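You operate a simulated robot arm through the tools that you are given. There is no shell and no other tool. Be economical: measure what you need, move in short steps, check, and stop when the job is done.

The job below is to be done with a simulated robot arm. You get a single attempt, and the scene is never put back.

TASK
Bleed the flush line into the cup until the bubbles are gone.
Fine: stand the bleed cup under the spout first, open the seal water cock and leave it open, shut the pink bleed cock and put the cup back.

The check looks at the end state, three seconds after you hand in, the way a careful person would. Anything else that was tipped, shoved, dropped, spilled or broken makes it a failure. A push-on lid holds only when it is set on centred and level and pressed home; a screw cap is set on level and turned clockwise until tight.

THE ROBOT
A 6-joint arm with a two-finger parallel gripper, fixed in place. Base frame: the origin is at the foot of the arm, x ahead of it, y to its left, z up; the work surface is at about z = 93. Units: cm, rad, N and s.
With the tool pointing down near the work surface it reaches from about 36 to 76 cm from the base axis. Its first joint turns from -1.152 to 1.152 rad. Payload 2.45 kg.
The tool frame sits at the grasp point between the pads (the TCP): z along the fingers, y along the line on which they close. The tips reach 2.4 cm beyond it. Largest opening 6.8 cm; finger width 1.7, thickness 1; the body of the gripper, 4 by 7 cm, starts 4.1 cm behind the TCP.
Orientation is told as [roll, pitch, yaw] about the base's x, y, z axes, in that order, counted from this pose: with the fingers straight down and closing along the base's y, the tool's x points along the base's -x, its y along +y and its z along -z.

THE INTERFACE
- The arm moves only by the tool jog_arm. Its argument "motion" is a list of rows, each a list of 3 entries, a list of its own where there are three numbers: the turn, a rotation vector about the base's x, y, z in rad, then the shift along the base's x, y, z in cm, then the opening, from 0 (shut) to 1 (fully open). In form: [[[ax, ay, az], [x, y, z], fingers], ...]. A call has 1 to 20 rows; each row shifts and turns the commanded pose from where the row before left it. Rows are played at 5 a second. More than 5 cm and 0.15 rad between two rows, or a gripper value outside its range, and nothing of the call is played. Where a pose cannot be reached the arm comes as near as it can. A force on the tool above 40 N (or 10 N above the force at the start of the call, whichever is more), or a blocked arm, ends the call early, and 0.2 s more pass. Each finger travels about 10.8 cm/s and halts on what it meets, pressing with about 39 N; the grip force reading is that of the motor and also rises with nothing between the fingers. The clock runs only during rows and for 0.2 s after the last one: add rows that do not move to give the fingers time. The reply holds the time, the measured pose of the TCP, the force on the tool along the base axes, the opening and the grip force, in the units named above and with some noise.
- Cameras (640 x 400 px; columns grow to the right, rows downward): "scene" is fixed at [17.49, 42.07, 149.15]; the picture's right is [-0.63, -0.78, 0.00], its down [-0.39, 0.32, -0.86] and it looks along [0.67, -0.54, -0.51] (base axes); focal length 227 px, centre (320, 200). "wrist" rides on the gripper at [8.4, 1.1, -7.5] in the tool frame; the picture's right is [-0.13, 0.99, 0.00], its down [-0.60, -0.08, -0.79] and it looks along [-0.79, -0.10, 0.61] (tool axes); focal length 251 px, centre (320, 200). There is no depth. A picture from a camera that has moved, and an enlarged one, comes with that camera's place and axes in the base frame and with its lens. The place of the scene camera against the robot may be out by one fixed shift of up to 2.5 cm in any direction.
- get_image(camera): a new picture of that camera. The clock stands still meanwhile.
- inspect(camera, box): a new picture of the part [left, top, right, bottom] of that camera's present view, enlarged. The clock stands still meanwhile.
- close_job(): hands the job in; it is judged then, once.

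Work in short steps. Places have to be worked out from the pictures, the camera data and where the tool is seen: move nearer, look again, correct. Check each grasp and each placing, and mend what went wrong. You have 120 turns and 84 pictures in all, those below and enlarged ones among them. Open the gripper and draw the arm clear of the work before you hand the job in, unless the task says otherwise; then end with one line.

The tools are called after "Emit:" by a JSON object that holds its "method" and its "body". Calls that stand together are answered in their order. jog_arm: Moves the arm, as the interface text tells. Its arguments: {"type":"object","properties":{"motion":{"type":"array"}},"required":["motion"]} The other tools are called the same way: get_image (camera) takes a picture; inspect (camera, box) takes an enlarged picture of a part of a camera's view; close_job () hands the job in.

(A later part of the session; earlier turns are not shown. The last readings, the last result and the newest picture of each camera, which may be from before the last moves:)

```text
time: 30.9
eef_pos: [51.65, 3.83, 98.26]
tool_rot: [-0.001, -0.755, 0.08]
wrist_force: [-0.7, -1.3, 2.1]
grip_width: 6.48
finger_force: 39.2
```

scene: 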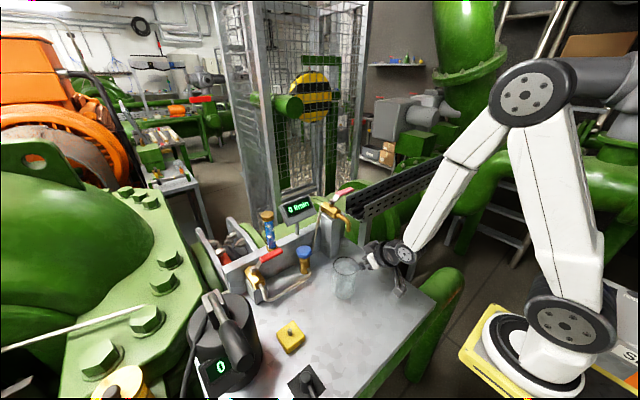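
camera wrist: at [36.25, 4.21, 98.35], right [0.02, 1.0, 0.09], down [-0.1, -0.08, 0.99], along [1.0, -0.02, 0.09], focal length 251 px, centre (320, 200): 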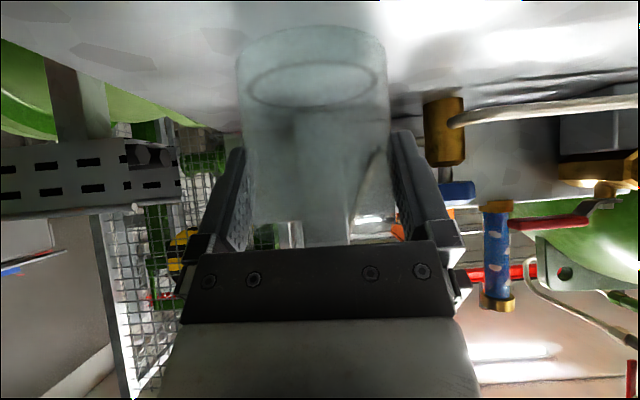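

The table contact is felt, so I open and back out along -x.

Emit:
{"method": "jog_arm", "body": {"motion": [[[0, 0, 0], [0, 0, 0], 0.9], [[0, 0, 0], [0, 0, 0], 1], [[0, 0, 0], [0, 0, 0], 1], [[0, 0, 0], [-0.8, 0, 0], 1], [[0, 0, 0], [-1, 0, 0], 1], [[0, 0, 0], [-1.4, 0, 0], 1], [[0, 0, 0], [-1, 0, 0], 1], [[0, 0, 0], [0, 0, 0], 1]]}}

Emit:
{"method": "get_image", "body": {"camera": "wrist"}}

```text
time: 32.8
eef_pos: [47.42, 3.76, 98.12]
tool_rot: [-0.002, -0.755, 0.081]
wrist_force: [0.3, -0.2, -0.2]
grip_width: 6.78
finger_force: 0.0
```

```text
40 pictures are left
camera wrist: at [36.04, 3.93, 97.93], right [0.02, 1.0, 0.09], down [-0.1, -0.08, 0.99], along [1.0, -0.02, 0.09], focal length 251 px, centre (320, 200)
```

wrist: 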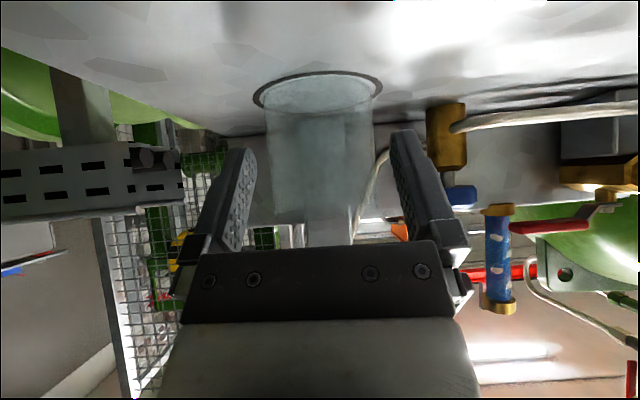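

The cup stands centred in the ring. I rise clear, return to vertical and look at the cock handles.

Emit:
{"method": "jog_arm", "body": {"motion": [[[0, 0, 0], [0, 0, 3], 1], [[0, 0, 0], [-0.3, 0, 4], 1], [[0, 0, 0], [-0.3, 0, 4], 1], [[0, 0.14, 0], [-0.5, 0.5, 4], 1], [[0, 0.14, 0], [-0.5, 0.5, 4], 1], [[0, 0.14, 0], [-0.5, 0.5, 3], 1], [[0, 0.14, 0], [-0.5, 0.5, 3], 1], [[0, 0.14, 0], [-0.5, 0.5, 2], 0.5], [[0, 0.055, -0.08], [0, 1, 0], 0], [[0, 0, 0], [0, 1, 0], 0], [[0, 0, 0], [0, 0, 0], 0]]}}

Emit:
{"method": "get_image", "body": {"camera": "wrist"}}

Emit:
{"method": "inspect", "body": {"camera": "scene", "box": [200, 160, 400, 310]}}

```text
time: 35.1
eef_pos: [44.28, 8.36, 125.34]
tool_rot: [0.051, 0.0, -0.023]
wrist_force: [0.4, -0.4, -0.5]
grip_width: 0.0
finger_force: 23.4
```

```text
39 pictures are left
camera wrist: at [35.84, 9.23, 132.8], right [0.15, 0.99, 0.05], down [0.6, -0.13, 0.79], along [0.78, -0.09, -0.61], focal length 251 px, centre (320, 200)
```

wrist: 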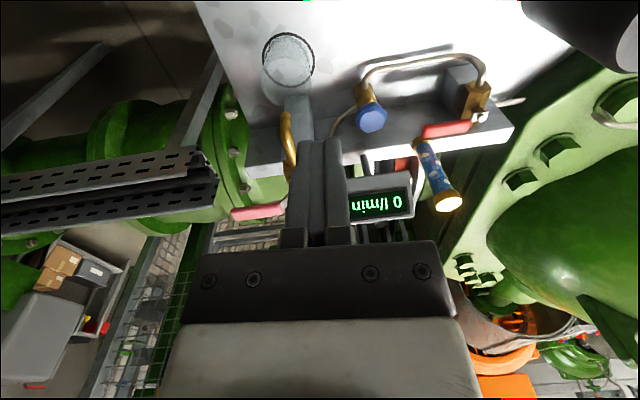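

```text
2.67 times, centred on (300, 235) of scene
camera zoom: at [17.49, 42.07, 149.15], right [-0.63, -0.78, 0.0], down [-0.39, 0.32, -0.86], along [0.67, -0.54, -0.51], focal length 604 px, centre (373, 107)
```

zoom: 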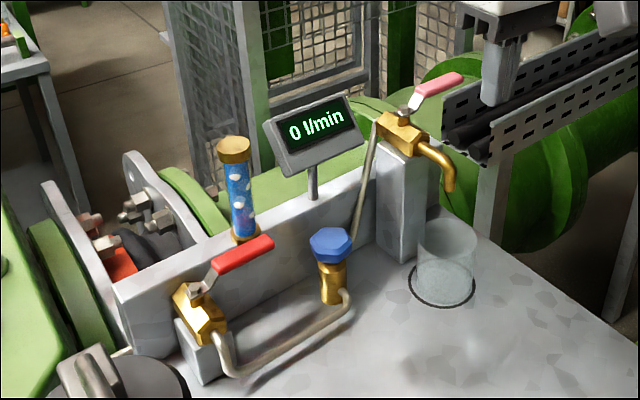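

From two wrist views I place the red handle with its pivot near (60.9, 30.7) and its tip near (60.3, 21.8, 104). The pink handle's tip is near (59.8, -4.5, 114.5) and its pivot near (60.5, 4). I enlarge both cocks to find the turning direction.

Emit:
{"method": "inspect", "body": {"camera": "scene", "box": [245, 235, 315, 300]}}

Emit:
{"method": "inspect", "body": {"camera": "wrist", "box": [400, 60, 540, 220]}}

Emit:
{"method": "inspect", "body": {"camera": "scene", "box": [310, 170, 370, 240]}}

```text
6.15 times, centred on (280, 268) of scene
camera zoom: at [17.49, 42.07, 149.15], right [-0.63, -0.78, 0.0], down [-0.39, 0.32, -0.86], along [0.67, -0.54, -0.51], focal length 1395 px, centre (566, -215)
```

zoom: 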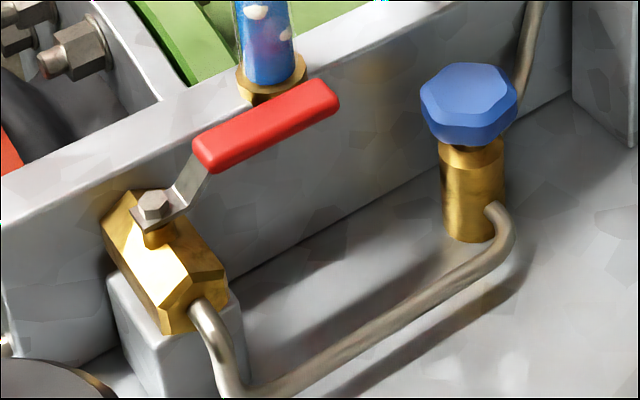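

```text
2.50 times, centred on (470, 140) of wrist
camera zoom: at [35.84, 9.23, 132.8], right [0.15, 0.99, 0.05], down [0.6, -0.13, 0.79], along [0.78, -0.09, -0.61], focal length 629 px, centre (-55, 350)
```

zoom: 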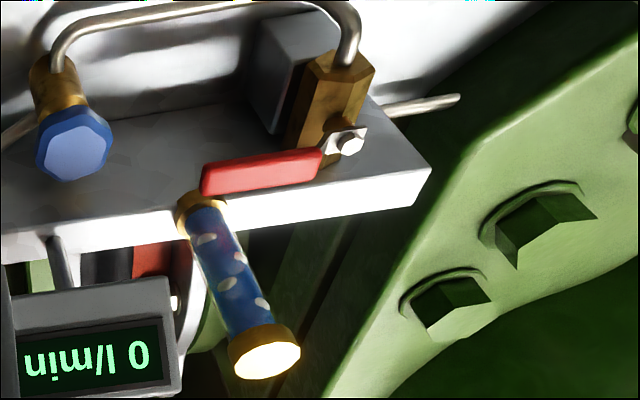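

```text
5.71 times, centred on (340, 205) of scene
camera zoom: at [17.49, 42.07, 149.15], right [-0.63, -0.78, 0.0], down [-0.39, 0.32, -0.86], along [0.67, -0.54, -0.51], focal length 1295 px, centre (206, 171)
```

zoom: 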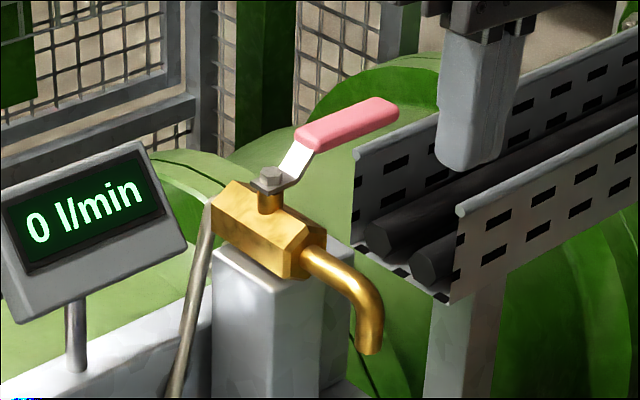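

The sight glass stands behind the red handle's sweep at about (64.7, 23). The handle must therefore swing towards the robot (-x), clockwise from above. I turn the tool 90° so the fingers can straddle the handle like a fork and move above it at about (60.6, 26.4).

Emit:
{"method": "jog_arm", "body": {"motion": [[[-0.05, 0, 0.13], [1.5, 1.64, 0], 0.5], [[0, 0, 0.145], [1.5, 1.64, 0], 0.5], [[0, 0, 0.145], [1.5, 1.64, 0], 0.5], [[0, 0, 0.145], [1.5, 1.64, 0], 0.5], [[0, 0, 0.145], [1.5, 1.64, 0], 0.5], [[0, 0, 0.145], [1.5, 1.64, 0], 0.5], [[0, 0, 0.145], [1.5, 1.64, -2], 0.5], [[0, 0, 0.145], [1.5, 1.64, -2], 0.5], [[0, 0, 0.145], [1.5, 1.64, -2], 0.5], [[0, 0, 0.145], [1.5, 1.64, -2], 0.5], [[0, 0, 0.145], [1.3, 1.64, -2], 0.5], [[0, 0, 0], [0, 0, -1], 0.5], [[0, 0, 0], [0, 0, 0], 0.5]]}}

Emit:
{"method": "get_image", "body": {"camera": "wrist"}}

Emit:
{"method": "inspect", "body": {"camera": "scene", "box": [200, 180, 340, 310]}}

```text
time: 38.0
eef_pos: [60.82, 26.28, 114.2]
tool_rot: [0.0, 0.0, 1.56]
wrist_force: [0.2, 0.0, 0.2]
grip_width: 3.42
finger_force: 0.0
```

```text
34 pictures are left
camera wrist: at [59.4, 17.96, 121.74], right [-0.99, 0.14, 0.0], down [0.09, 0.6, 0.79], along [0.11, 0.78, -0.61], focal length 251 px, centre (320, 200)
```

wrist: 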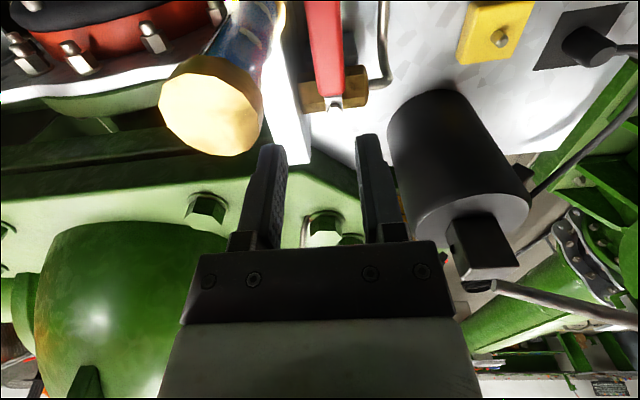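

```text
3.08 times, centred on (270, 245) of scene
camera zoom: at [17.49, 42.07, 149.15], right [-0.63, -0.78, 0.0], down [-0.39, 0.32, -0.86], along [0.67, -0.54, -0.51], focal length 697 px, centre (474, 62)
```

zoom: 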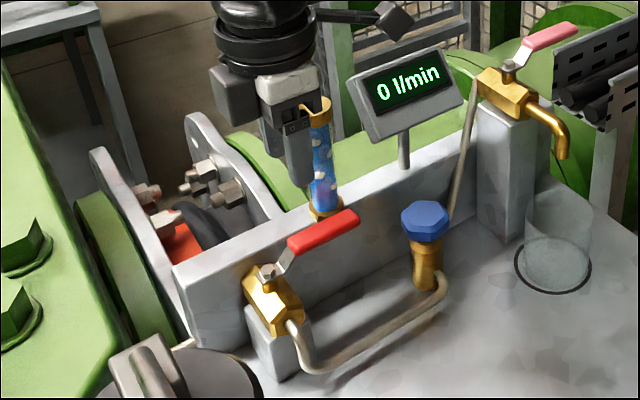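

The handle lies along x of about 59.85, with its pivot near (59.7, 29.7). I centre the fork over it and descend.

Emit:
{"method": "jog_arm", "body": {"motion": [[[0, 0, 0], [-0.95, 0, 0], 0.55], [[0, 0, 0], [0, 0, -2], 0.55], [[0, 0, 0], [0, 0, -2], 0.55], [[0, 0, 0], [0, 0, -1], 0.55], [[0, 0, 0], [0, 0, 0], 0.55]]}}

Emit:
{"method": "get_image", "body": {"camera": "wrist"}}

```text
time: 39.1
eef_pos: [59.87, 26.39, 109.24]
tool_rot: [0.0, 0.001, 1.559]
wrist_force: [-0.7, -0.4, 0.0]
grip_width: 3.74
finger_force: 0.1
```

```text
32 pictures are left
camera wrist: at [58.5, 17.96, 116.72], right [-0.99, 0.14, 0.0], down [0.09, 0.6, 0.79], along [0.11, 0.78, -0.61], focal length 251 px, centre (320, 200)
```

wrist: 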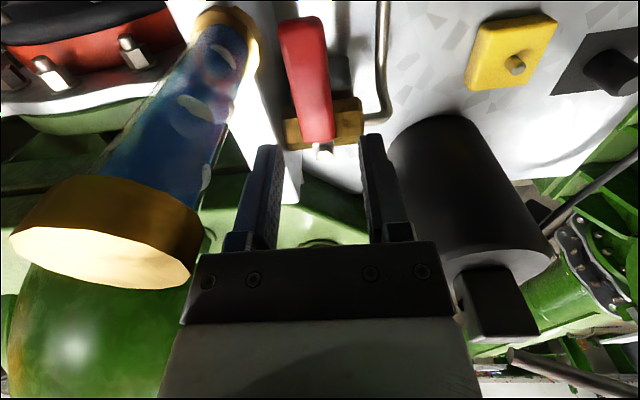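

Centred over the handle. I lower so the tips straddle it.

Emit:
{"method": "jog_arm", "body": {"motion": [[[0, 0, 0], [0, 0, -1.3], 0.55], [[0, 0, 0], [0, 0, -1.3], 0.55], [[0, 0, 0], [0, 0, -1.2], 0.55], [[0, 0, 0], [0, 0, 0], 0.55]]}}

Emit:
{"method": "inspect", "body": {"camera": "scene", "box": [220, 200, 330, 300]}}

```text
time: 40.1
eef_pos: [59.71, 26.6, 105.33]
tool_rot: [0.0, 0.002, 1.558]
wrist_force: [0.5, -0.4, -0.2]
grip_width: 3.75
finger_force: 0.0
```

```text
4.00 times, centred on (275, 250) of scene
camera zoom: at [17.49, 42.07, 149.15], right [-0.63, -0.78, 0.0], down [-0.39, 0.32, -0.86], along [0.67, -0.54, -0.51], focal length 907 px, centre (500, 0)
```

zoom: 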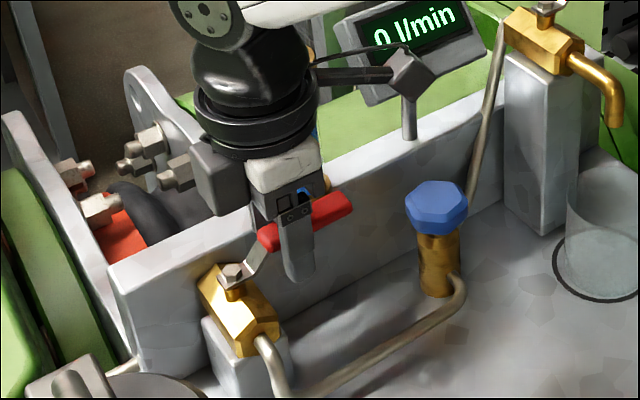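

The fork straddles the handle cleanly. I swing it along an arc towards -x in a first portion.

Emit:
{"method": "jog_arm", "body": {"motion": [[[0, 0, -0.14], [-0.49, 0.03, 0], 0.5], [[0, 0, -0.14], [-0.48, 0.1, 0], 0.5], [[0, 0, -0.14], [-0.46, 0.17, 0], 0.5], [[0, 0, -0.14], [-0.43, 0.23, 0], 0.5], [[0, 0, -0.14], [-0.4, 0.29, 0], 0.5], [[0, 0, 0], [0, 0, 0], 0.5]]}}

Emit:
{"method": "inspect", "body": {"camera": "scene", "box": [220, 190, 380, 300]}}

```text
time: 41.5
eef_pos: [57.5, 27.33, 105.42]
tool_rot: [-0.001, 0.003, 0.855]
wrist_force: [1.5, -0.9, 0.3]
grip_width: 3.53
finger_force: 0.4
```

```text
3.64 times, centred on (300, 245) of scene
camera zoom: at [17.49, 42.07, 149.15], right [-0.63, -0.78, 0.0], down [-0.39, 0.32, -0.86], along [0.67, -0.54, -0.51], focal length 824 px, centre (393, 36)
```

zoom: 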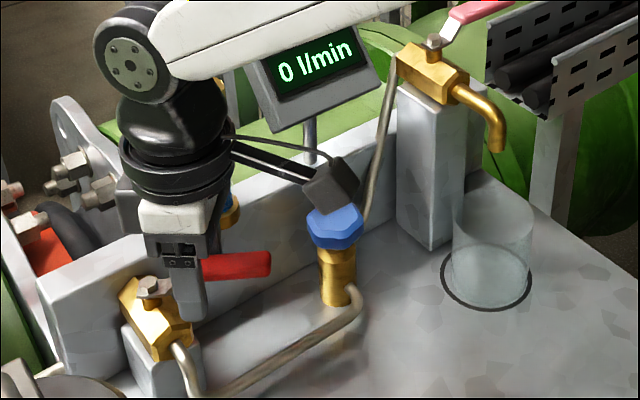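

It turns easily. I continue the arc to a quarter turn, with a little overdrive to take up the fork slack.

Emit:
{"method": "jog_arm", "body": {"motion": [[[0, 0, -0.14], [-0.35, 0.34, 0], 0.5], [[0, 0, -0.14], [-0.3, 0.39, 0], 0.5], [[0, 0, -0.14], [-0.25, 0.43, 0], 0.5], [[0, 0, -0.1], [-0.18, 0.47, 0], 0.5], [[0, 0, 0], [-0.12, 0.49, 0], 0.5], [[0, 0, 0], [-0.05, 0.5, 0], 0.5], [[0, 0, 0], [0, 0.4, 0], 0.5], [[0, 0, 0], [0, 0.3, 0], 0.5], [[0, 0, 0], [0, 0, 0], 0.5]]}}

Emit:
{"method": "inspect", "body": {"camera": "scene", "box": [200, 170, 380, 310]}}

```text
time: 43.5
eef_pos: [56.21, 30.57, 105.52]
tool_rot: [-0.001, 0.003, 0.34]
wrist_force: [-2.8, -7.1, 0.0]
grip_width: 3.86
finger_force: 2.5
```

```text
2.86 times, centred on (290, 240) of scene
camera zoom: at [17.48, 42.05, 149.16], right [-0.63, -0.78, 0.0], down [-0.39, 0.32, -0.86], along [0.67, -0.54, -0.51], focal length 648 px, centre (406, 86)
```

zoom: 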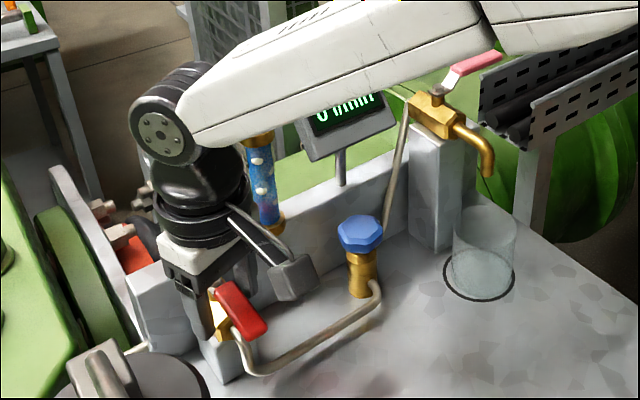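

The handle points at the robot and presses on its stop, so the seal water cock is open. I back off slightly, lift out, and go over to the pink handle at a safe height while turning the tool again.

Emit:
{"method": "jog_arm", "body": {"motion": [[[0, 0, 0], [0, -0.7, 0], 0.55], [[0, 0, 0], [0, 0, 3], 0.55], [[0, 0, 0], [-1, 0, 4], 0.55], [[0, 0, 0], [-1.5, 0, 4], 0.55], [[0, 0, 0], [-1, -1, 4.5], 0.55], [[0, 0, 0.1], [0, -3.6, 0], 0.55], [[0, 0, 0.14], [0, -3.6, 0], 0.55], [[0, 0, 0.14], [0, -3.6, 0], 0.55], [[0, 0, 0.14], [0, -3.6, 0], 0.55], [[0, 0, 0.14], [0, -3.6, 0], 0.55], [[0, 0, 0.14], [0, -3.6, 0], 0.55], [[0, 0, 0.14], [1, -3.6, 0], 0.55], [[0, 0, 0.14], [1, -3.6, 0], 0.55], [[0, 0, 0.14], [2, -0.5, 0], 0.55], [[0, 0, 0], [2, 0, 0], 0.55], [[0, 0, 0], [0, 0, 0], 0.55]]}}

Emit:
{"method": "get_image", "body": {"camera": "wrist"}}

Emit:
{"method": "get_image", "body": {"camera": "scene"}}

```text
time: 47.0
eef_pos: [58.8, -0.5, 120.96]
tool_rot: [-0.001, 0.002, 1.56]
wrist_force: [0.1, 0.5, 0.0]
grip_width: 3.75
finger_force: 0.1
```

```text
28 pictures are left
camera wrist: at [57.46, -8.87, 128.51], right [-0.99, 0.14, 0.0], down [0.09, 0.6, 0.79], along [0.11, 0.78, -0.61], focal length 251 px, centre (320, 200)
```

wrist: 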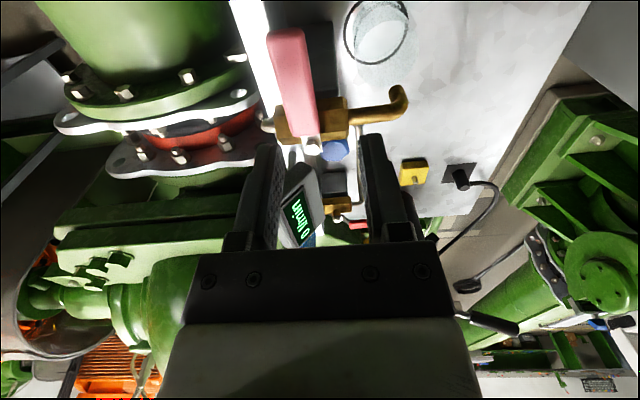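

```text
27 pictures are left
```

scene: 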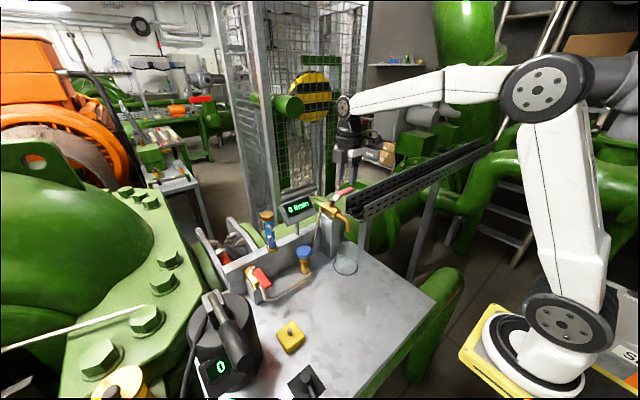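

The pink handle lies along x of about 59.8, from its pivot at y of about 4.2 to its tip at -4.3. I centre the fork above it and lower.

Emit:
{"method": "jog_arm", "body": {"motion": [[[0, 0, 0], [1, 1.2, 0], 0.55], [[0, 0, 0], [0, 0, -1.6], 0.55], [[0, 0, 0], [0, 0, -1.5], 0.55], [[0, 0, 0], [0, 0, -1.2], 0.55], [[0, 0, 0], [0, 0, -0.9], 0.55], [[0, 0, 0], [0, 0, 0], 0.55]]}}

Emit:
{"method": "get_image", "body": {"camera": "wrist"}}

Emit:
{"method": "inspect", "body": {"camera": "scene", "box": [240, 140, 400, 290]}}

```text
time: 48.4
eef_pos: [59.72, 0.75, 115.77]
tool_rot: [0.001, 0.003, 1.559]
wrist_force: [0.5, 0.8, 0.0]
grip_width: 3.74
finger_force: 0.0
```

```text
26 pictures are left
camera wrist: at [58.38, -7.61, 123.23], right [-0.99, 0.14, 0.0], down [0.09, 0.6, 0.79], along [0.11, 0.78, -0.61], focal length 251 px, centre (320, 200)
```

wrist: 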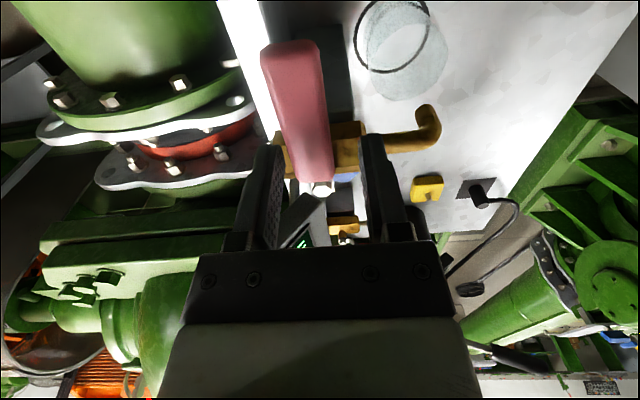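

```text
2.67 times, centred on (320, 215) of scene
camera zoom: at [17.49, 42.07, 149.15], right [-0.63, -0.78, 0.0], down [-0.39, 0.32, -0.86], along [0.67, -0.54, -0.51], focal length 604 px, centre (320, 160)
```

zoom: 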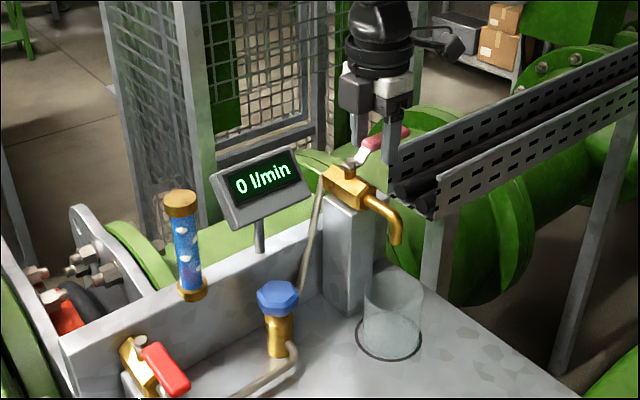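

The fork straddles the pink handle and the red handle lies in line with its pipe. I swing the pink one through the first half and check.

Emit:
{"method": "jog_arm", "body": {"motion": [[[0, 0, -0.14], [-0.49, 0.03, 0], 0.5], [[0, 0, -0.14], [-0.48, 0.1, 0], 0.5], [[0, 0, -0.14], [-0.46, 0.17, 0], 0.5], [[0, 0, -0.14], [-0.43, 0.23, 0], 0.5], [[0, 0, -0.14], [-0.4, 0.29, 0], 0.5]]}}

Emit:
{"method": "inspect", "body": {"camera": "scene", "box": [240, 140, 400, 290]}}

```text
time: 49.5
eef_pos: [57.38, 1.48, 115.79]
tool_rot: [-0.001, 0.002, 0.857]
wrist_force: [2.2, -1.2, 0.7]
grip_width: 3.56
finger_force: 1.1
```

```text
2.67 times, centred on (320, 215) of scene
camera zoom: at [17.49, 42.06, 149.15], right [-0.63, -0.78, 0.0], down [-0.39, 0.32, -0.86], along [0.67, -0.54, -0.51], focal length 604 px, centre (320, 160)
```

zoom: 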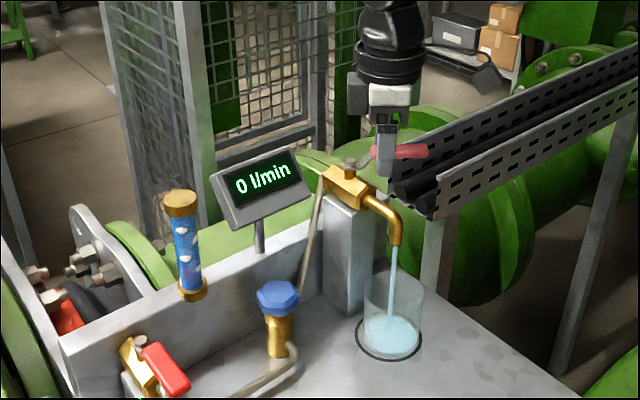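

Water runs into the cup. I hold here for a second and watch the bubbles and the level.

Emit:
{"method": "jog_arm", "body": {"motion": [[[0, 0, 0], [0, 0, 0], 0.5], [[0, 0, 0], [0, 0, 0], 0.5], [[0, 0, 0], [0, 0, 0], 0.5], [[0, 0, 0], [0, 0, 0], 0.5], [[0, 0, 0], [0, 0, 0], 0.5]]}}

Emit:
{"method": "inspect", "body": {"camera": "scene", "box": [240, 170, 400, 290]}}

```text
time: 50.8
eef_pos: [57.42, 1.55, 115.71]
tool_rot: [0.001, 0.0, 0.859]
wrist_force: [-0.2, -0.2, -0.3]
grip_width: 3.41
finger_force: 0.1
```

```text
3.33 times, centred on (320, 230) of scene
camera zoom: at [17.49, 42.07, 149.15], right [-0.63, -0.78, 0.0], down [-0.39, 0.32, -0.86], along [0.67, -0.54, -0.51], focal length 756 px, centre (320, 100)
```

zoom: 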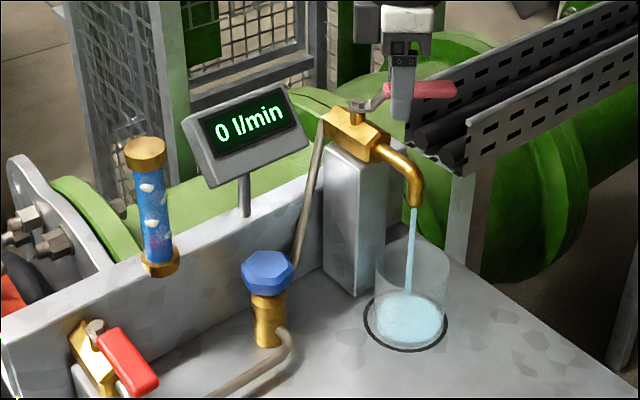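

The level is still low and bubbles are still present. I wait two more seconds.

Emit:
{"method": "jog_arm", "body": {"motion": [[[0, 0, 0], [0, 0, 0], 0.5], [[0, 0, 0], [0, 0, 0], 0.5], [[0, 0, 0], [0, 0, 0], 0.5], [[0, 0, 0], [0, 0, 0], 0.5], [[0, 0, 0], [0, 0, 0], 0.5], [[0, 0, 0], [0, 0, 0], 0.5], [[0, 0, 0], [0, 0, 0], 0.5], [[0, 0, 0], [0, 0, 0], 0.5], [[0, 0, 0], [0, 0, 0], 0.5], [[0, 0, 0], [0, 0, 0], 0.5]]}}

Emit:
{"method": "inspect", "body": {"camera": "scene", "box": [240, 170, 400, 290]}}

```text
time: 53.0
eef_pos: [57.44, 1.52, 115.72]
tool_rot: [0.0, 0.002, 0.859]
wrist_force: [-1.3, 0.0, -0.2]
grip_width: 3.4
finger_force: 0.0
```

```text
3.33 times, centred on (320, 230) of scene
camera zoom: at [17.49, 42.07, 149.15], right [-0.63, -0.78, 0.0], down [-0.39, 0.32, -0.86], along [0.67, -0.54, -0.51], focal length 756 px, centre (320, 100)
```

zoom: 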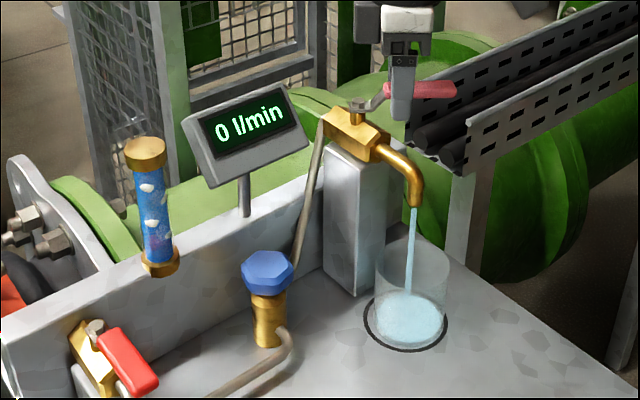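

The level rises slowly and the bubbles are unchanged. I open the cock further.

Emit:
{"method": "jog_arm", "body": {"motion": [[[0, 0, -0.14], [-0.35, 0.34, 0], 0.5], [[0, 0, -0.14], [-0.3, 0.39, 0], 0.5], [[0, 0, -0.14], [-0.25, 0.43, 0], 0.5], [[0, 0, -0.1], [-0.18, 0.47, 0], 0.5], [[0, 0, 0], [-0.12, 0.49, 0], 0.5], [[0, 0, 0], [-0.05, 0.5, 0], 0.5], [[0, 0, 0], [0, 0.4, 0], 0.5]]}}

Emit:
{"method": "inspect", "body": {"camera": "scene", "box": [240, 170, 400, 290]}}

```text
time: 54.5
eef_pos: [56.15, 4.54, 115.65]
tool_rot: [-0.001, 0.0, 0.341]
wrist_force: [-2.9, -6.4, 0.5]
grip_width: 3.85
finger_force: 2.7
```

```text
3.33 times, centred on (320, 230) of scene
camera zoom: at [17.48, 42.04, 149.16], right [-0.63, -0.78, 0.0], down [-0.39, 0.32, -0.86], along [0.67, -0.54, -0.51], focal length 756 px, centre (320, 100)
```

zoom: 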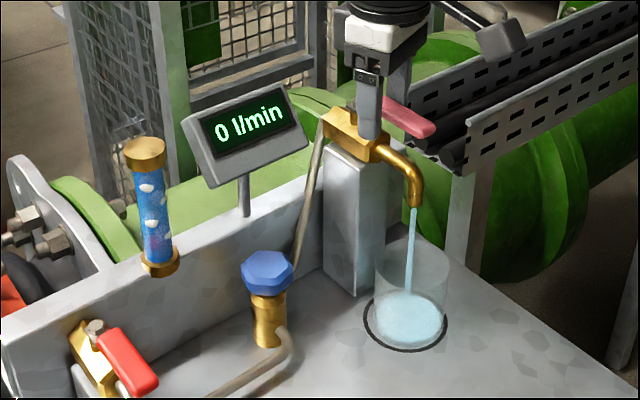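

Fully open at the stop. I wait three seconds and check again.

Emit:
{"method": "jog_arm", "body": {"motion": [[[0, 0, 0], [0, -0.5, 0], 0.5], [[0, 0, 0], [0, 0, 0], 0.5], [[0, 0, 0], [0, 0, 0], 0.5], [[0, 0, 0], [0, 0, 0], 0.5], [[0, 0, 0], [0, 0, 0], 0.5], [[0, 0, 0], [0, 0, 0], 0.5], [[0, 0, 0], [0, 0, 0], 0.5], [[0, 0, 0], [0, 0, 0], 0.5], [[0, 0, 0], [0, 0, 0], 0.5], [[0, 0, 0], [0, 0, 0], 0.5], [[0, 0, 0], [0, 0, 0], 0.5], [[0, 0, 0], [0, 0, 0], 0.5], [[0, 0, 0], [0, 0, 0], 0.5], [[0, 0, 0], [0, 0, 0], 0.5]]}}

Emit:
{"method": "inspect", "body": {"camera": "scene", "box": [240, 170, 400, 290]}}

```text
time: 57.5
eef_pos: [56.23, 4.04, 115.71]
tool_rot: [0.0, 0.0, 0.339]
wrist_force: [-0.6, -0.5, -0.2]
grip_width: 3.42
finger_force: 0.1
```

```text
3.33 times, centred on (320, 230) of scene
camera zoom: at [17.49, 42.07, 149.15], right [-0.63, -0.78, 0.0], down [-0.39, 0.32, -0.86], along [0.67, -0.54, -0.51], focal length 756 px, centre (320, 100)
```

zoom: 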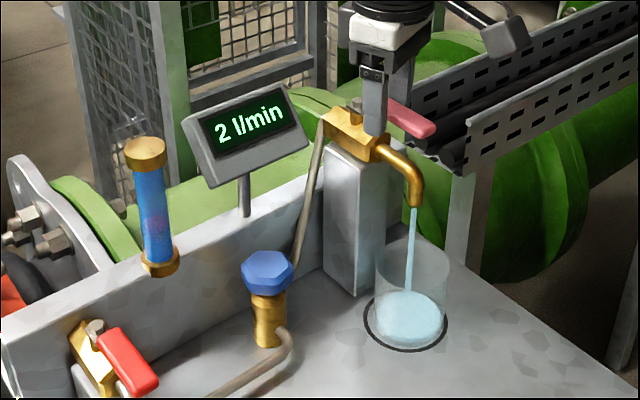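

The bubbles are gone and the meter shows 2 l/min. I shut the pink cock by reversing the arc, with slight overdrive into the stop.

Emit:
{"method": "jog_arm", "body": {"motion": [[[0, 0, 0], [0.05, -0.5, 0], 0.5], [[0, 0, 0], [0.12, -0.49, 0], 0.5], [[0, 0, 0.1], [0.18, -0.47, 0], 0.5], [[0, 0, 0.14], [0.25, -0.43, 0], 0.5], [[0, 0, 0.14], [0.3, -0.39, 0], 0.5], [[0, 0, 0.14], [0.35, -0.34, 0], 0.5], [[0, 0, 0.14], [0.4, -0.29, 0], 0.5], [[0, 0, 0.14], [0.43, -0.23, 0], 0.5], [[0, 0, 0.14], [0.46, -0.17, 0], 0.5], [[0, 0, 0.14], [0.48, -0.1, 0], 0.5], [[0, 0, 0.14], [0.49, -0.03, 0], 0.5], [[0, 0, 0], [0.5, 0, 0], 0.5], [[0, 0, 0], [0.5, 0, 0], 0.5], [[0, 0, 0], [0, 0, 0], 0.5]]}}

Emit:
{"method": "inspect", "body": {"camera": "scene", "box": [240, 170, 400, 290]}}

```text
time: 60.5
eef_pos: [60.71, 0.69, 115.72]
tool_rot: [0.0, 0.002, 1.559]
wrist_force: [-1.7, -0.2, 1.2]
grip_width: 3.54
finger_force: 1.3
```

```text
3.33 times, centred on (320, 230) of scene
camera zoom: at [17.48, 42.07, 149.15], right [-0.63, -0.78, 0.0], down [-0.39, 0.32, -0.86], along [0.67, -0.54, -0.51], focal length 756 px, centre (320, 100)
```

zoom: 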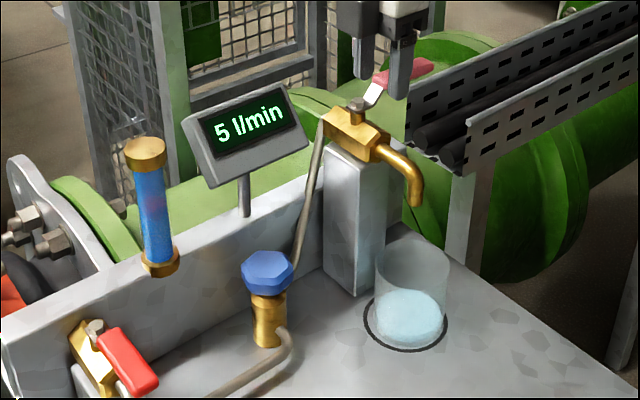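

The flow has stopped and the meter shows 5 l/min through the seal line. I press the pink handle a little more into its stop, then compare with its original look.

Emit:
{"method": "jog_arm", "body": {"motion": [[[0, 0, 0], [0.3, 0, 0], 0.5], [[0, 0, 0], [0.2, 0, 0], 0.5], [[0, 0, 0], [0, 0, 0], 0.5]]}}

Emit:
{"method": "inspect", "body": {"camera": "scene", "box": [310, 170, 370, 240]}}

```text
time: 61.4
eef_pos: [61.16, 0.68, 115.68]
tool_rot: [0.001, 0.001, 1.56]
wrist_force: [-11.1, -0.8, -1.7]
grip_width: 4.29
finger_force: 6.0
```

```text
5.71 times, centred on (340, 205) of scene
camera zoom: at [17.45, 42.07, 149.16], right [-0.63, -0.78, 0.0], down [-0.39, 0.32, -0.86], along [0.67, -0.54, -0.51], focal length 1295 px, centre (206, 171)
```

zoom: 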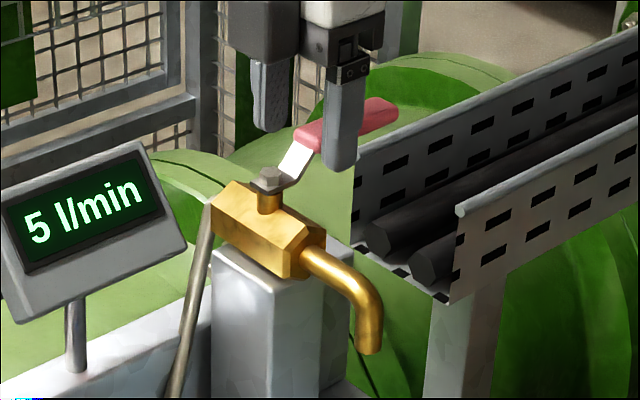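

The pink cock is firmly shut. I centre the fork, lift out, and return above the area in front of the cup, turning the tool back.

Emit:
{"method": "jog_arm", "body": {"motion": [[[0, 0, 0], [-0.6, 0, 0], 0.55], [[0, 0, 0], [-0.6, 0, 0], 0.55], [[0, 0, 0], [0, 0, 3], 0.55], [[0, 0, 0], [0, 0, 4], 0.55], [[0, 0, -0.135], [-1.2, 0.28, 0.3], 0.7], [[0, 0, -0.135], [-1.2, 0.28, 0.3], 1], [[0, 0, -0.135], [-1.2, 0.28, 0], 1], [[0, 0, -0.135], [-1.2, 0.28, 0], 1], [[0, 0, -0.135], [-1.2, 0.28, 0], 1], [[0, 0, -0.135], [-1.2, 0.28, 0], 1], [[0, 0, -0.135], [-1.2, 0.28, 0], 1], [[0, 0, -0.135], [-1.2, 0.28, 0], 1], [[0, 0, -0.135], [-1.2, 0.28, 0], 1], [[0, 0, -0.135], [-1.2, 0.28, 0], 1], [[0, 0, -0.135], [-1.0, 0.3, 0], 1], [[0, 0, 0], [0, 0, 0], 1]]}}

```text
time: 64.8
eef_pos: [46.94, 3.78, 123.41]
tool_rot: [-0.001, 0.002, 0.072]
wrist_force: [-0.4, -0.5, -0.4]
grip_width: 6.79
finger_force: 0.0
```

I tilt back to the grasp attitude and descend to cup height in front of the cup.

Emit:
{"method": "jog_arm", "body": {"motion": [[[0.009, -0.126, 0], [0.2, 0, -1], 1], [[0.009, -0.126, 0], [0.2, 0, -1], 1], [[0.009, -0.126, 0], [0.1, 0, -1], 1], [[0.009, -0.126, 0], [0, 0, -1], 1], [[0.009, -0.126, 0], [0, 0, -1], 1], [[0.009, -0.126, 0], [0, 0, -1], 1], [[0, 0, 0], [0, 0, -4], 1], [[0, 0, 0], [0, 0, -4], 1], [[0, 0, 0], [0, 0, -4], 1], [[0, 0, 0], [0, 0, -3], 1], [[0, 0, 0], [0, 0, -2], 1], [[0, 0, 0], [0, 0, -1.5], 1], [[0, 0, 0], [0, 0, -0.7], 1], [[0, 0, 0], [0, 0, 0], 1]]}}

Emit:
{"method": "inspect", "body": {"camera": "wrist", "box": [200, 40, 440, 240]}}

```text
time: 67.8
eef_pos: [47.59, 3.66, 98.18]
tool_rot: [-0.001, -0.757, 0.076]
wrist_force: [-0.1, 0.3, -0.8]
grip_width: 6.79
finger_force: 0.0
out of reach, approached as far as the arm can: row 8
```

```text
2.00 times, centred on (320, 140) of wrist
camera zoom: at [36.03, 3.84, 97.83], right [0.02, 1.0, 0.09], down [-0.1, -0.08, 0.99], along [0.99, -0.03, 0.1], focal length 503 px, centre (320, 320)
```

zoom: 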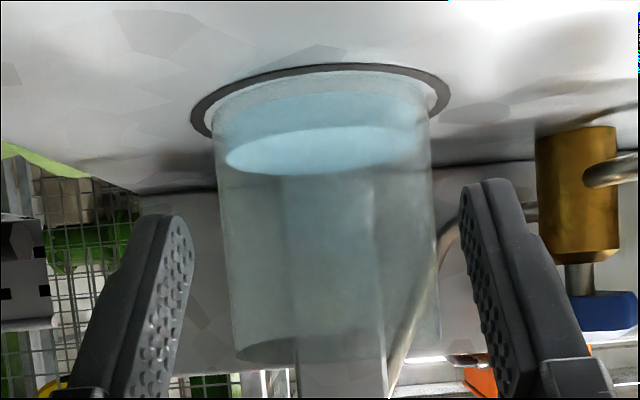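

The cup lies on the tool's centre plane. I advance along the tool heading in small steps to re-straddle it.

Emit:
{"method": "jog_arm", "body": {"motion": [[[0, 0, 0], [0.8, 0.05, 0], 1], [[0, 0, 0], [0.8, 0.05, 0], 1], [[0, 0, 0], [0.7, 0.05, 0], 1], [[0, 0, 0], [0.6, 0.05, 0], 1], [[0, 0, 0], [0.6, 0.04, 0], 1], [[0, 0, 0], [0.5, 0.03, 0], 1], [[0, 0, 0], [0, 0, 0], 1]]}}

Emit:
{"method": "inspect", "body": {"camera": "wrist", "box": [220, 0, 420, 250]}}

```text
time: 69.3
eef_pos: [51.56, 4.14, 98.18]
tool_rot: [-0.003, -0.756, 0.074]
wrist_force: [-0.3, -0.4, 0.2]
grip_width: 6.8
finger_force: 0.1
```

```text
1.60 times, centred on (320, 125) of wrist
camera zoom: at [40.11, 4.24, 97.89], right [0.02, 1.0, 0.09], down [-0.1, -0.08, 0.99], along [0.99, -0.03, 0.1], focal length 402 px, centre (320, 320)
```

zoom: 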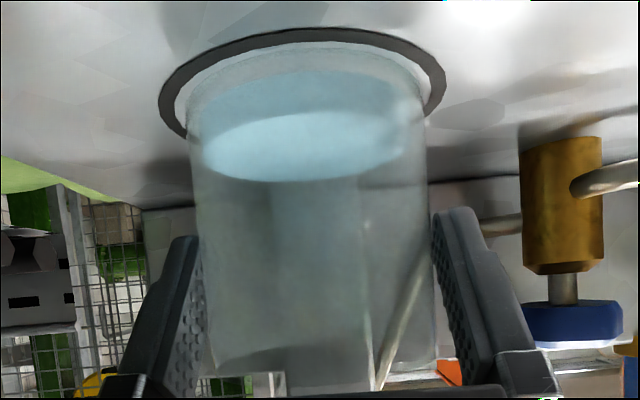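

The fingers straddle the cup without contact. I grip it gently and lift slightly.

Emit:
{"method": "jog_arm", "body": {"motion": [[[0, 0, 0], [0, 0, 0], 0.96], [[0, 0, 0], [0, 0, 0], 0.93], [[0, 0, 0], [0, 0, 0], 0.88], [[0, 0, 0], [0, 0, 0], 0.7], [[0, 0, 0], [0, 0, 0], 0.7], [[0, 0, 0], [0, 0, 0.25], 0.7], [[0, 0, 0], [0, 0, 0.2], 0.7], [[0, 0, 0], [0, 0, 0], 0.7]]}}

```text
time: 71.2
eef_pos: [51.53, 4.03, 98.59]
tool_rot: [-0.002, -0.755, 0.075]
wrist_force: [-0.3, -0.2, -0.3]
grip_width: 6.46
finger_force: 39.5
```

The grip reads 6.46 but the weight reading is unclear. I lift 0.2 more and check with a view.

Emit:
{"method": "jog_arm", "body": {"motion": [[[0, 0, 0], [0, 0, 0.2], 0.7], [[0, 0, 0], [0, 0, 0], 0.7], [[0, 0, 0], [0, 0, 0], 0.7]]}}

Emit:
{"method": "inspect", "body": {"camera": "wrist", "box": [220, 0, 420, 250]}}

```text
time: 72.0
eef_pos: [51.51, 4.03, 98.74]
tool_rot: [-0.002, -0.758, 0.075]
wrist_force: [0.6, 0.2, -0.4]
grip_width: 6.46
finger_force: 38.8
```

```text
1.60 times, centred on (320, 125) of wrist
camera zoom: at [40.12, 4.23, 98.47], right [0.02, 1.0, 0.09], down [-0.1, -0.08, 0.99], along [0.99, -0.03, 0.1], focal length 402 px, centre (320, 320)
```

zoom: 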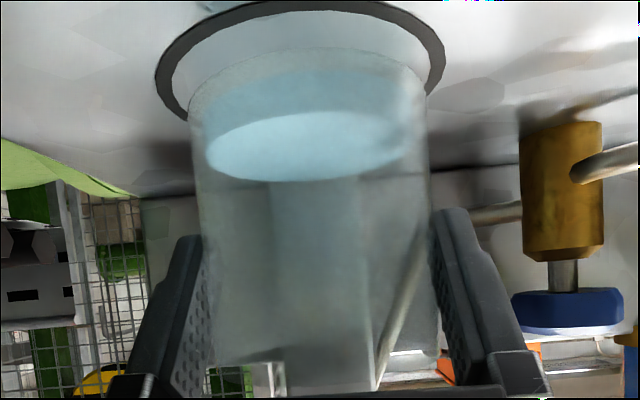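

The cup rises with the gripper while the ring drops away, so it is held. I back out from under the spout gently.

Emit:
{"method": "jog_arm", "body": {"motion": [[[0, 0, 0], [-0.3, 0, 0], 0.7], [[0, 0, 0], [-0.6, 0, 0], 0.7], [[0, 0, 0], [-0.8, 0, 0], 0.7], [[0, 0, 0], [-0.8, 0, 0], 0.7], [[0, 0, 0], [-0.7, 0, 0], 0.7], [[0, 0, 0], [-0.4, 0.3, 0], 0.7], [[0, 0, 0.02], [-0.1, 0.7, 0], 0.7], [[0, 0, 0.03], [-0.1, 0.9, 0], 0.7], [[0, 0, 0.03], [-0.2, 0.9, 0], 0.7], [[0, 0, 0.03], [-0.2, 0.9, 0], 0.7], [[0, 0, 0.03], [-0.2, 0.9, 0], 0.7], [[0, 0, 0], [-0.2, 0.9, 0], 0.7], [[0, 0, 0], [0, 0.6, 0], 0.7], [[0, 0, 0], [0, 0.3, 0], 0.7], [[0, 0, 0], [0, 0, 0], 0.7]]}}

Emit:
{"method": "get_image", "body": {"camera": "wrist"}}

```text
time: 75.2
eef_pos: [46.95, 10.51, 98.71]
tool_rot: [-0.002, -0.757, 0.217]
wrist_force: [-0.6, 0.0, -0.9]
grip_width: 6.45
finger_force: 38.9
```

```text
14 pictures are left
camera wrist: at [35.6, 9.14, 98.45], right [-0.12, 0.99, 0.09], down [-0.09, -0.1, 0.99], along [0.99, 0.11, 0.1], focal length 251 px, centre (320, 200)
```

wrist: 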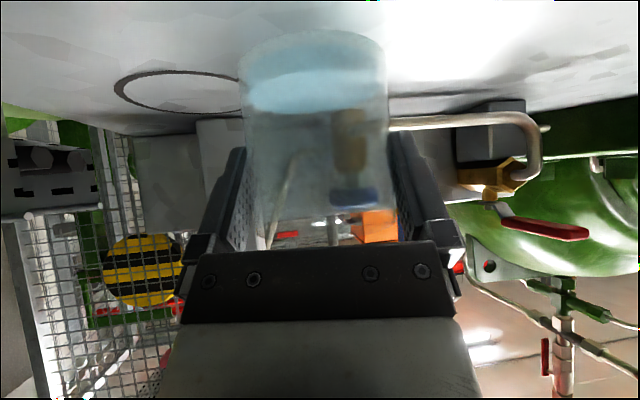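

I set the cup down here, release, and rise straight up.

Emit:
{"method": "jog_arm", "body": {"motion": [[[0, 0, 0], [0, 0, -0.3], 0.7], [[0, 0, 0], [0, 0, -0.2], 0.7], [[0, 0, 0], [0, 0, -0.08], 0.7], [[0, 0, 0], [0, 0, 0], 0.7], [[0, 0, 0], [0, 0, 0], 0.9], [[0, 0, 0], [0, 0, 0], 1], [[0, 0, 0], [0, 0, 0], 1], [[0, 0, 0], [0, 0, 1], 1], [[0, 0, 0], [0, 0, 2], 1], [[0, 0, 0], [0, 0, 3], 1], [[0, 0, 0], [0, 0, 4], 1], [[0, 0, 0], [0, 0, 0], 1]]}}

```text
time: 77.8
eef_pos: [46.82, 10.49, 108.11]
tool_rot: [-0.002, -0.758, 0.217]
wrist_force: [0.4, 0.3, -0.2]
grip_width: 6.82
finger_force: 0.1
```

I turn vertical above the cup and check alignment.

Emit:
{"method": "jog_arm", "body": {"motion": [[[-0.0271, 0.1231, 0], [0.1, 0, 0], 1], [[-0.0271, 0.1231, 0], [0.1, 0, 0], 1], [[-0.0271, 0.1231, 0], [0.1, 0, 0], 1], [[-0.0271, 0.1231, 0], [0.1, 0.05, 0], 1], [[-0.0271, 0.1231, 0], [0.1, 0.05, 0], 1], [[-0.0271, 0.1231, 0], [0, 0, -1], 1], [[0, 0, 0], [0, 0, -0.6], 1], [[0, 0, 0], [0, 0, 0], 1]]}}

Emit:
{"method": "inspect", "body": {"camera": "wrist", "box": [225, 0, 415, 170]}}

```text
time: 79.5
eef_pos: [47.55, 9.44, 106.56]
tool_rot: [-0.096, -0.3, 0.214]
wrist_force: [1.0, 0.2, -1.0]
grip_width: 6.8
finger_force: 0.0
out of reach, approached as far as the arm can: row 1, 2, 3, 4
```

```text
2.35 times, centred on (320, 85) of wrist
camera zoom: at [37.12, 8.98, 111.12], right [-0.06, 1.0, -0.05], down [0.33, 0.07, 0.94], along [0.94, 0.04, -0.34], focal length 592 px, centre (320, 471)
```

zoom: 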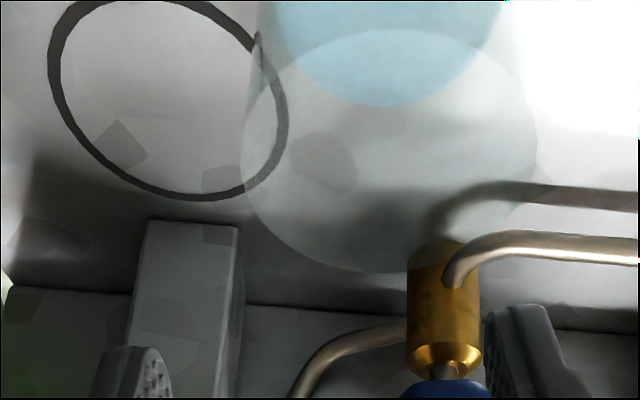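

The turn drifted near a wrist limit. I finish straightening and move back over the cup.

Emit:
{"method": "jog_arm", "body": {"motion": [[[0, 0, 0], [0, 0, 0.6], 1], [[0.089, 0.019, 0.028], [0, 0.4, 0], 1], [[-0.031, 0.14, 0], [0, 0.4, 0], 1], [[-0.031, 0.14, 0], [-0.1, 0.36, 0], 1], [[0, 0, 0], [0, 0, 0], 1], [[0, 0, 0], [0, 0, 0], 1]]}}

```text
time: 81.0
eef_pos: [46.06, 10.22, 103.48]
tool_rot: [-0.172, -0.047, 0.22]
wrist_force: [0.8, -0.1, 0.5]
grip_width: 6.79
finger_force: 0.0
out of reach, approached as far as the arm can: row 2, 3, 4
```

The arm drifted low near the cup, so I rise straight away and then look.

Emit:
{"method": "jog_arm", "body": {"motion": [[[0, 0, 0], [0, 0, 3], 1], [[0, 0, 0], [0, 0, 4], 1], [[0, 0, 0], [0, 0, 4], 1], [[0, 0, 0], [0, 0, 4], 1], [[0, 0, 0], [0, 0, 0], 1]]}}

Emit:
{"method": "get_image", "body": {"camera": "scene"}}

```text
time: 82.2
eef_pos: [45.63, 9.7, 115.02]
tool_rot: [-0.231, -0.067, 0.225]
wrist_force: [0.5, -1.3, -0.3]
grip_width: 6.77
finger_force: 0.0
out of reach, approached as far as the arm can: row 1, 2, 3, 4
```

```text
12 pictures are left
```

scene: 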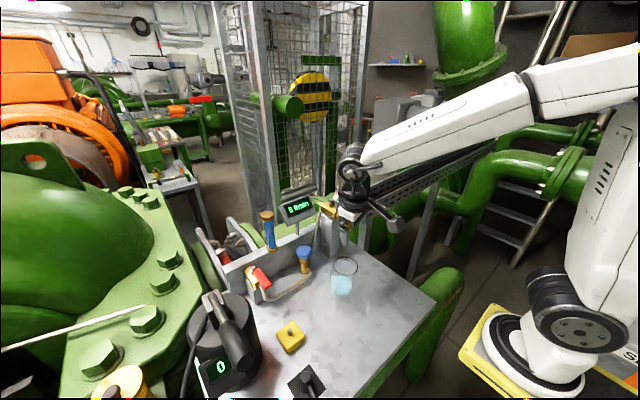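

The cup is upright and undisturbed. I try to remove the roll up here.

Emit:
{"method": "jog_arm", "body": {"motion": [[[0.11, 0.025, 0], [0, 0, 2], 1], [[0.11, 0.025, 0], [0, 0, 2], 1], [[-0.014, 0.065, 0], [0, 0, 1], 1], [[0, 0, 0], [0, 0, 0], 1]]}}

```text
time: 83.2
eef_pos: [45.31, 9.75, 115.33]
tool_rot: [-0.242, -0.041, 0.224]
wrist_force: [-0.9, -0.7, 0.3]
grip_width: 6.84
finger_force: 0.1
out of reach, approached as far as the arm can: row 1, 2, 3
```

A wrist limit is blocking this. I go back to the tilted attitude that worked, then rise and straighten the way I did before.

Emit:
{"method": "jog_arm", "body": {"motion": [[[0.0271, -0.123, 0], [0, 0, 0], 1], [[0.0271, -0.123, 0], [0, 0, 0], 1], [[0.0271, -0.123, 0], [0, 0, 0], 1], [[0.0271, -0.123, 0], [0, 0, 0], 1], [[0.0271, -0.123, 0], [0, 0, 0], 1], [[0.0271, -0.123, 0], [0, 0, 0], 1], [[0, 0, 0], [0, 0, 0], 1]]}}

```text
time: 84.8
eef_pos: [45.12, 9.73, 115.36]
tool_rot: [-0.223, -0.79, 0.225]
wrist_force: [0.9, 1.3, -0.6]
grip_width: 6.8
finger_force: 0.2
```

Emit:
{"method": "jog_arm", "body": {"motion": [[[0.0755, 0.0173, 0.078], [0, 0, 0], 1], [[0.0755, 0.0173, 0.078], [0, 0, 0], 1], [[0, 0, 0], [0, 0, 0], 1]]}}

```text
time: 85.5
eef_pos: [45.11, 9.85, 115.21]
tool_rot: [-0.021, -0.787, 0.224]
wrist_force: [-0.3, -0.2, -1.5]
grip_width: 6.8
finger_force: 0.2
```

The attitude is recovered. I straighten while rising, as worked earlier.

Emit:
{"method": "jog_arm", "body": {"motion": [[[0, 0, -0.05], [0.3, -1, 3], 1], [[0, 0, -0.05], [0.3, -1, 3], 1], [[-0.016, 0.125, -0.04], [-0.3, -1, 3], 1], [[-0.01, 0.125, 0], [-0.3, -0.5, 2], 1], [[0, 0, 0], [0, 0, 0], 1]]}}

```text
time: 86.8
eef_pos: [45.85, 10.39, 124.03]
tool_rot: [-0.037, -0.552, 0.087]
wrist_force: [0.3, 0.3, 0.1]
grip_width: 6.81
finger_force: 0.0
out of reach, approached as far as the arm can: row 2, 3, 4
```

The sideways shift was refused, so some wrist joint is at its stop. I look at the wrist to understand its state.

Emit:
{"method": "inspect", "body": {"camera": "scene", "box": [300, 60, 520, 260]}}

```text
2.00 times, centred on (410, 160) of scene
camera zoom: at [17.49, 42.07, 149.15], right [-0.63, -0.78, 0.0], down [-0.39, 0.32, -0.86], along [0.67, -0.54, -0.51], focal length 453 px, centre (140, 280)
```

zoom: 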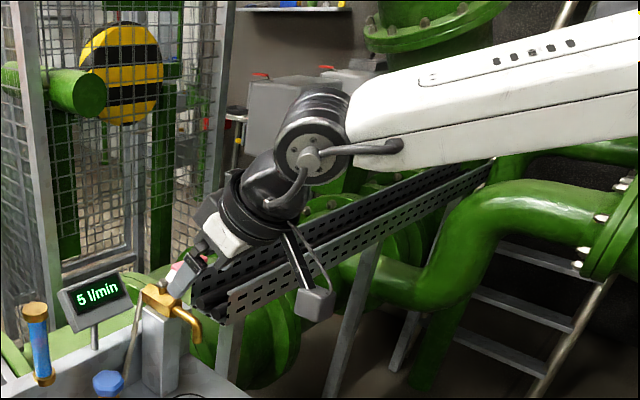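

The wrist has flipped: the cable side now faces the camera, and a joint sits at its stop. I'll unflip it in free air by making the tool nearly in line with the forearm and circling it round the -y side. First I move forward and flatten the tool.

Emit:
{"method": "jog_arm", "body": {"motion": [[[0, 0, 0], [2.5, -0.5, 0.5], 1], [[0, 0, 0], [2.5, -0.5, 0.5], 1], [[0, -0.12, 0], [2.5, -0.5, 0.5], 1], [[0, -0.12, 0], [2.5, -0.5, 0.5], 1], [[0, -0.12, 0], [1, -0.5, 0], 1], [[0, 0, -0.12], [0, -0.5, 0], 1], [[0, 0, -0.12], [0, -0.5, 0], 1], [[0, 0, -0.12], [0, 0, 0], 1], [[0, 0, 0], [0, 0, 0], 1]]}}

```text
time: 88.8
eef_pos: [55.77, 10.15, 124.58]
tool_rot: [-0.054, -0.898, -0.244]
wrist_force: [0.1, 1.1, 0.0]
grip_width: 6.79
finger_force: 0.0
out of reach, approached as far as the arm can: row 1, 2
```

Emit:
{"method": "jog_arm", "body": {"motion": [[[0, 0, -0.14], [0, 0, 0.5], 1], [[-0.055, -0.129, 0], [0, 0, 0.5], 1], [[-0.055, -0.129, 0], [0, 0, 0.5], 1], [[-0.055, -0.129, 0], [0, 0, 0.5], 1], [[-0.055, -0.129, 0], [0, 0, 0.5], 1], [[0, 0, 0.14], [0, 0, 0], 1], [[0, 0, 0.14], [0, 0, 0], 1], [[0, 0, 0.14], [0, 0, 0], 1], [[0, 0, 0.14], [0, 0, 0], 1], [[0, 0, 0], [0, 0, 0], 1]]}}

Emit:
{"method": "inspect", "body": {"camera": "scene", "box": [280, 60, 520, 260]}}

```text
time: 91.0
eef_pos: [55.91, 9.97, 127.08]
tool_rot: [-0.153, -1.459, 0.272]
wrist_force: [0.2, -0.7, 0.1]
grip_width: 6.79
finger_force: 0.1
```

```text
2.00 times, centred on (400, 160) of scene
camera zoom: at [17.49, 42.07, 149.15], right [-0.63, -0.78, 0.0], down [-0.39, 0.32, -0.86], along [0.67, -0.54, -0.51], focal length 453 px, centre (160, 280)
```

zoom: 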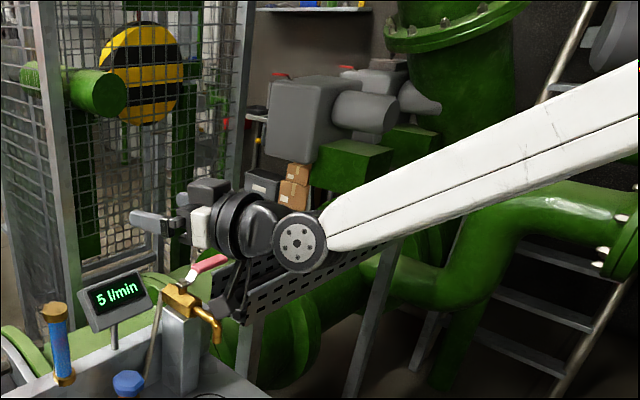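

The wrist has unflipped: the bolted disc faces the camera again. I now bring the tool down in the arm plane to vertical.

Emit:
{"method": "jog_arm", "body": {"motion": [[[0, 0, 0.058], [0, 0, 0], 1], [[-0.0248, 0.1378, 0], [0, 0, 0], 1], [[-0.0248, 0.1378, 0], [0, 0, 0], 1], [[-0.0248, 0.1378, 0], [0, 0, 0], 1], [[-0.0248, 0.1378, 0], [0, 0, 0], 1], [[-0.0248, 0.1378, 0], [0, 0, 0], 1], [[-0.0248, 0.1378, 0], [0, 0, 0], 1], [[0, 0, 0], [0, 0, 0], 1]]}}

```text
time: 92.8
eef_pos: [56.43, 8.81, 127.37]
tool_rot: [-0.224, -0.793, 0.332]
wrist_force: [-1.3, 1.8, -1.3]
grip_width: 6.8
finger_force: 0.0
out of reach, approached as far as the arm can: row 4, 5, 7
```

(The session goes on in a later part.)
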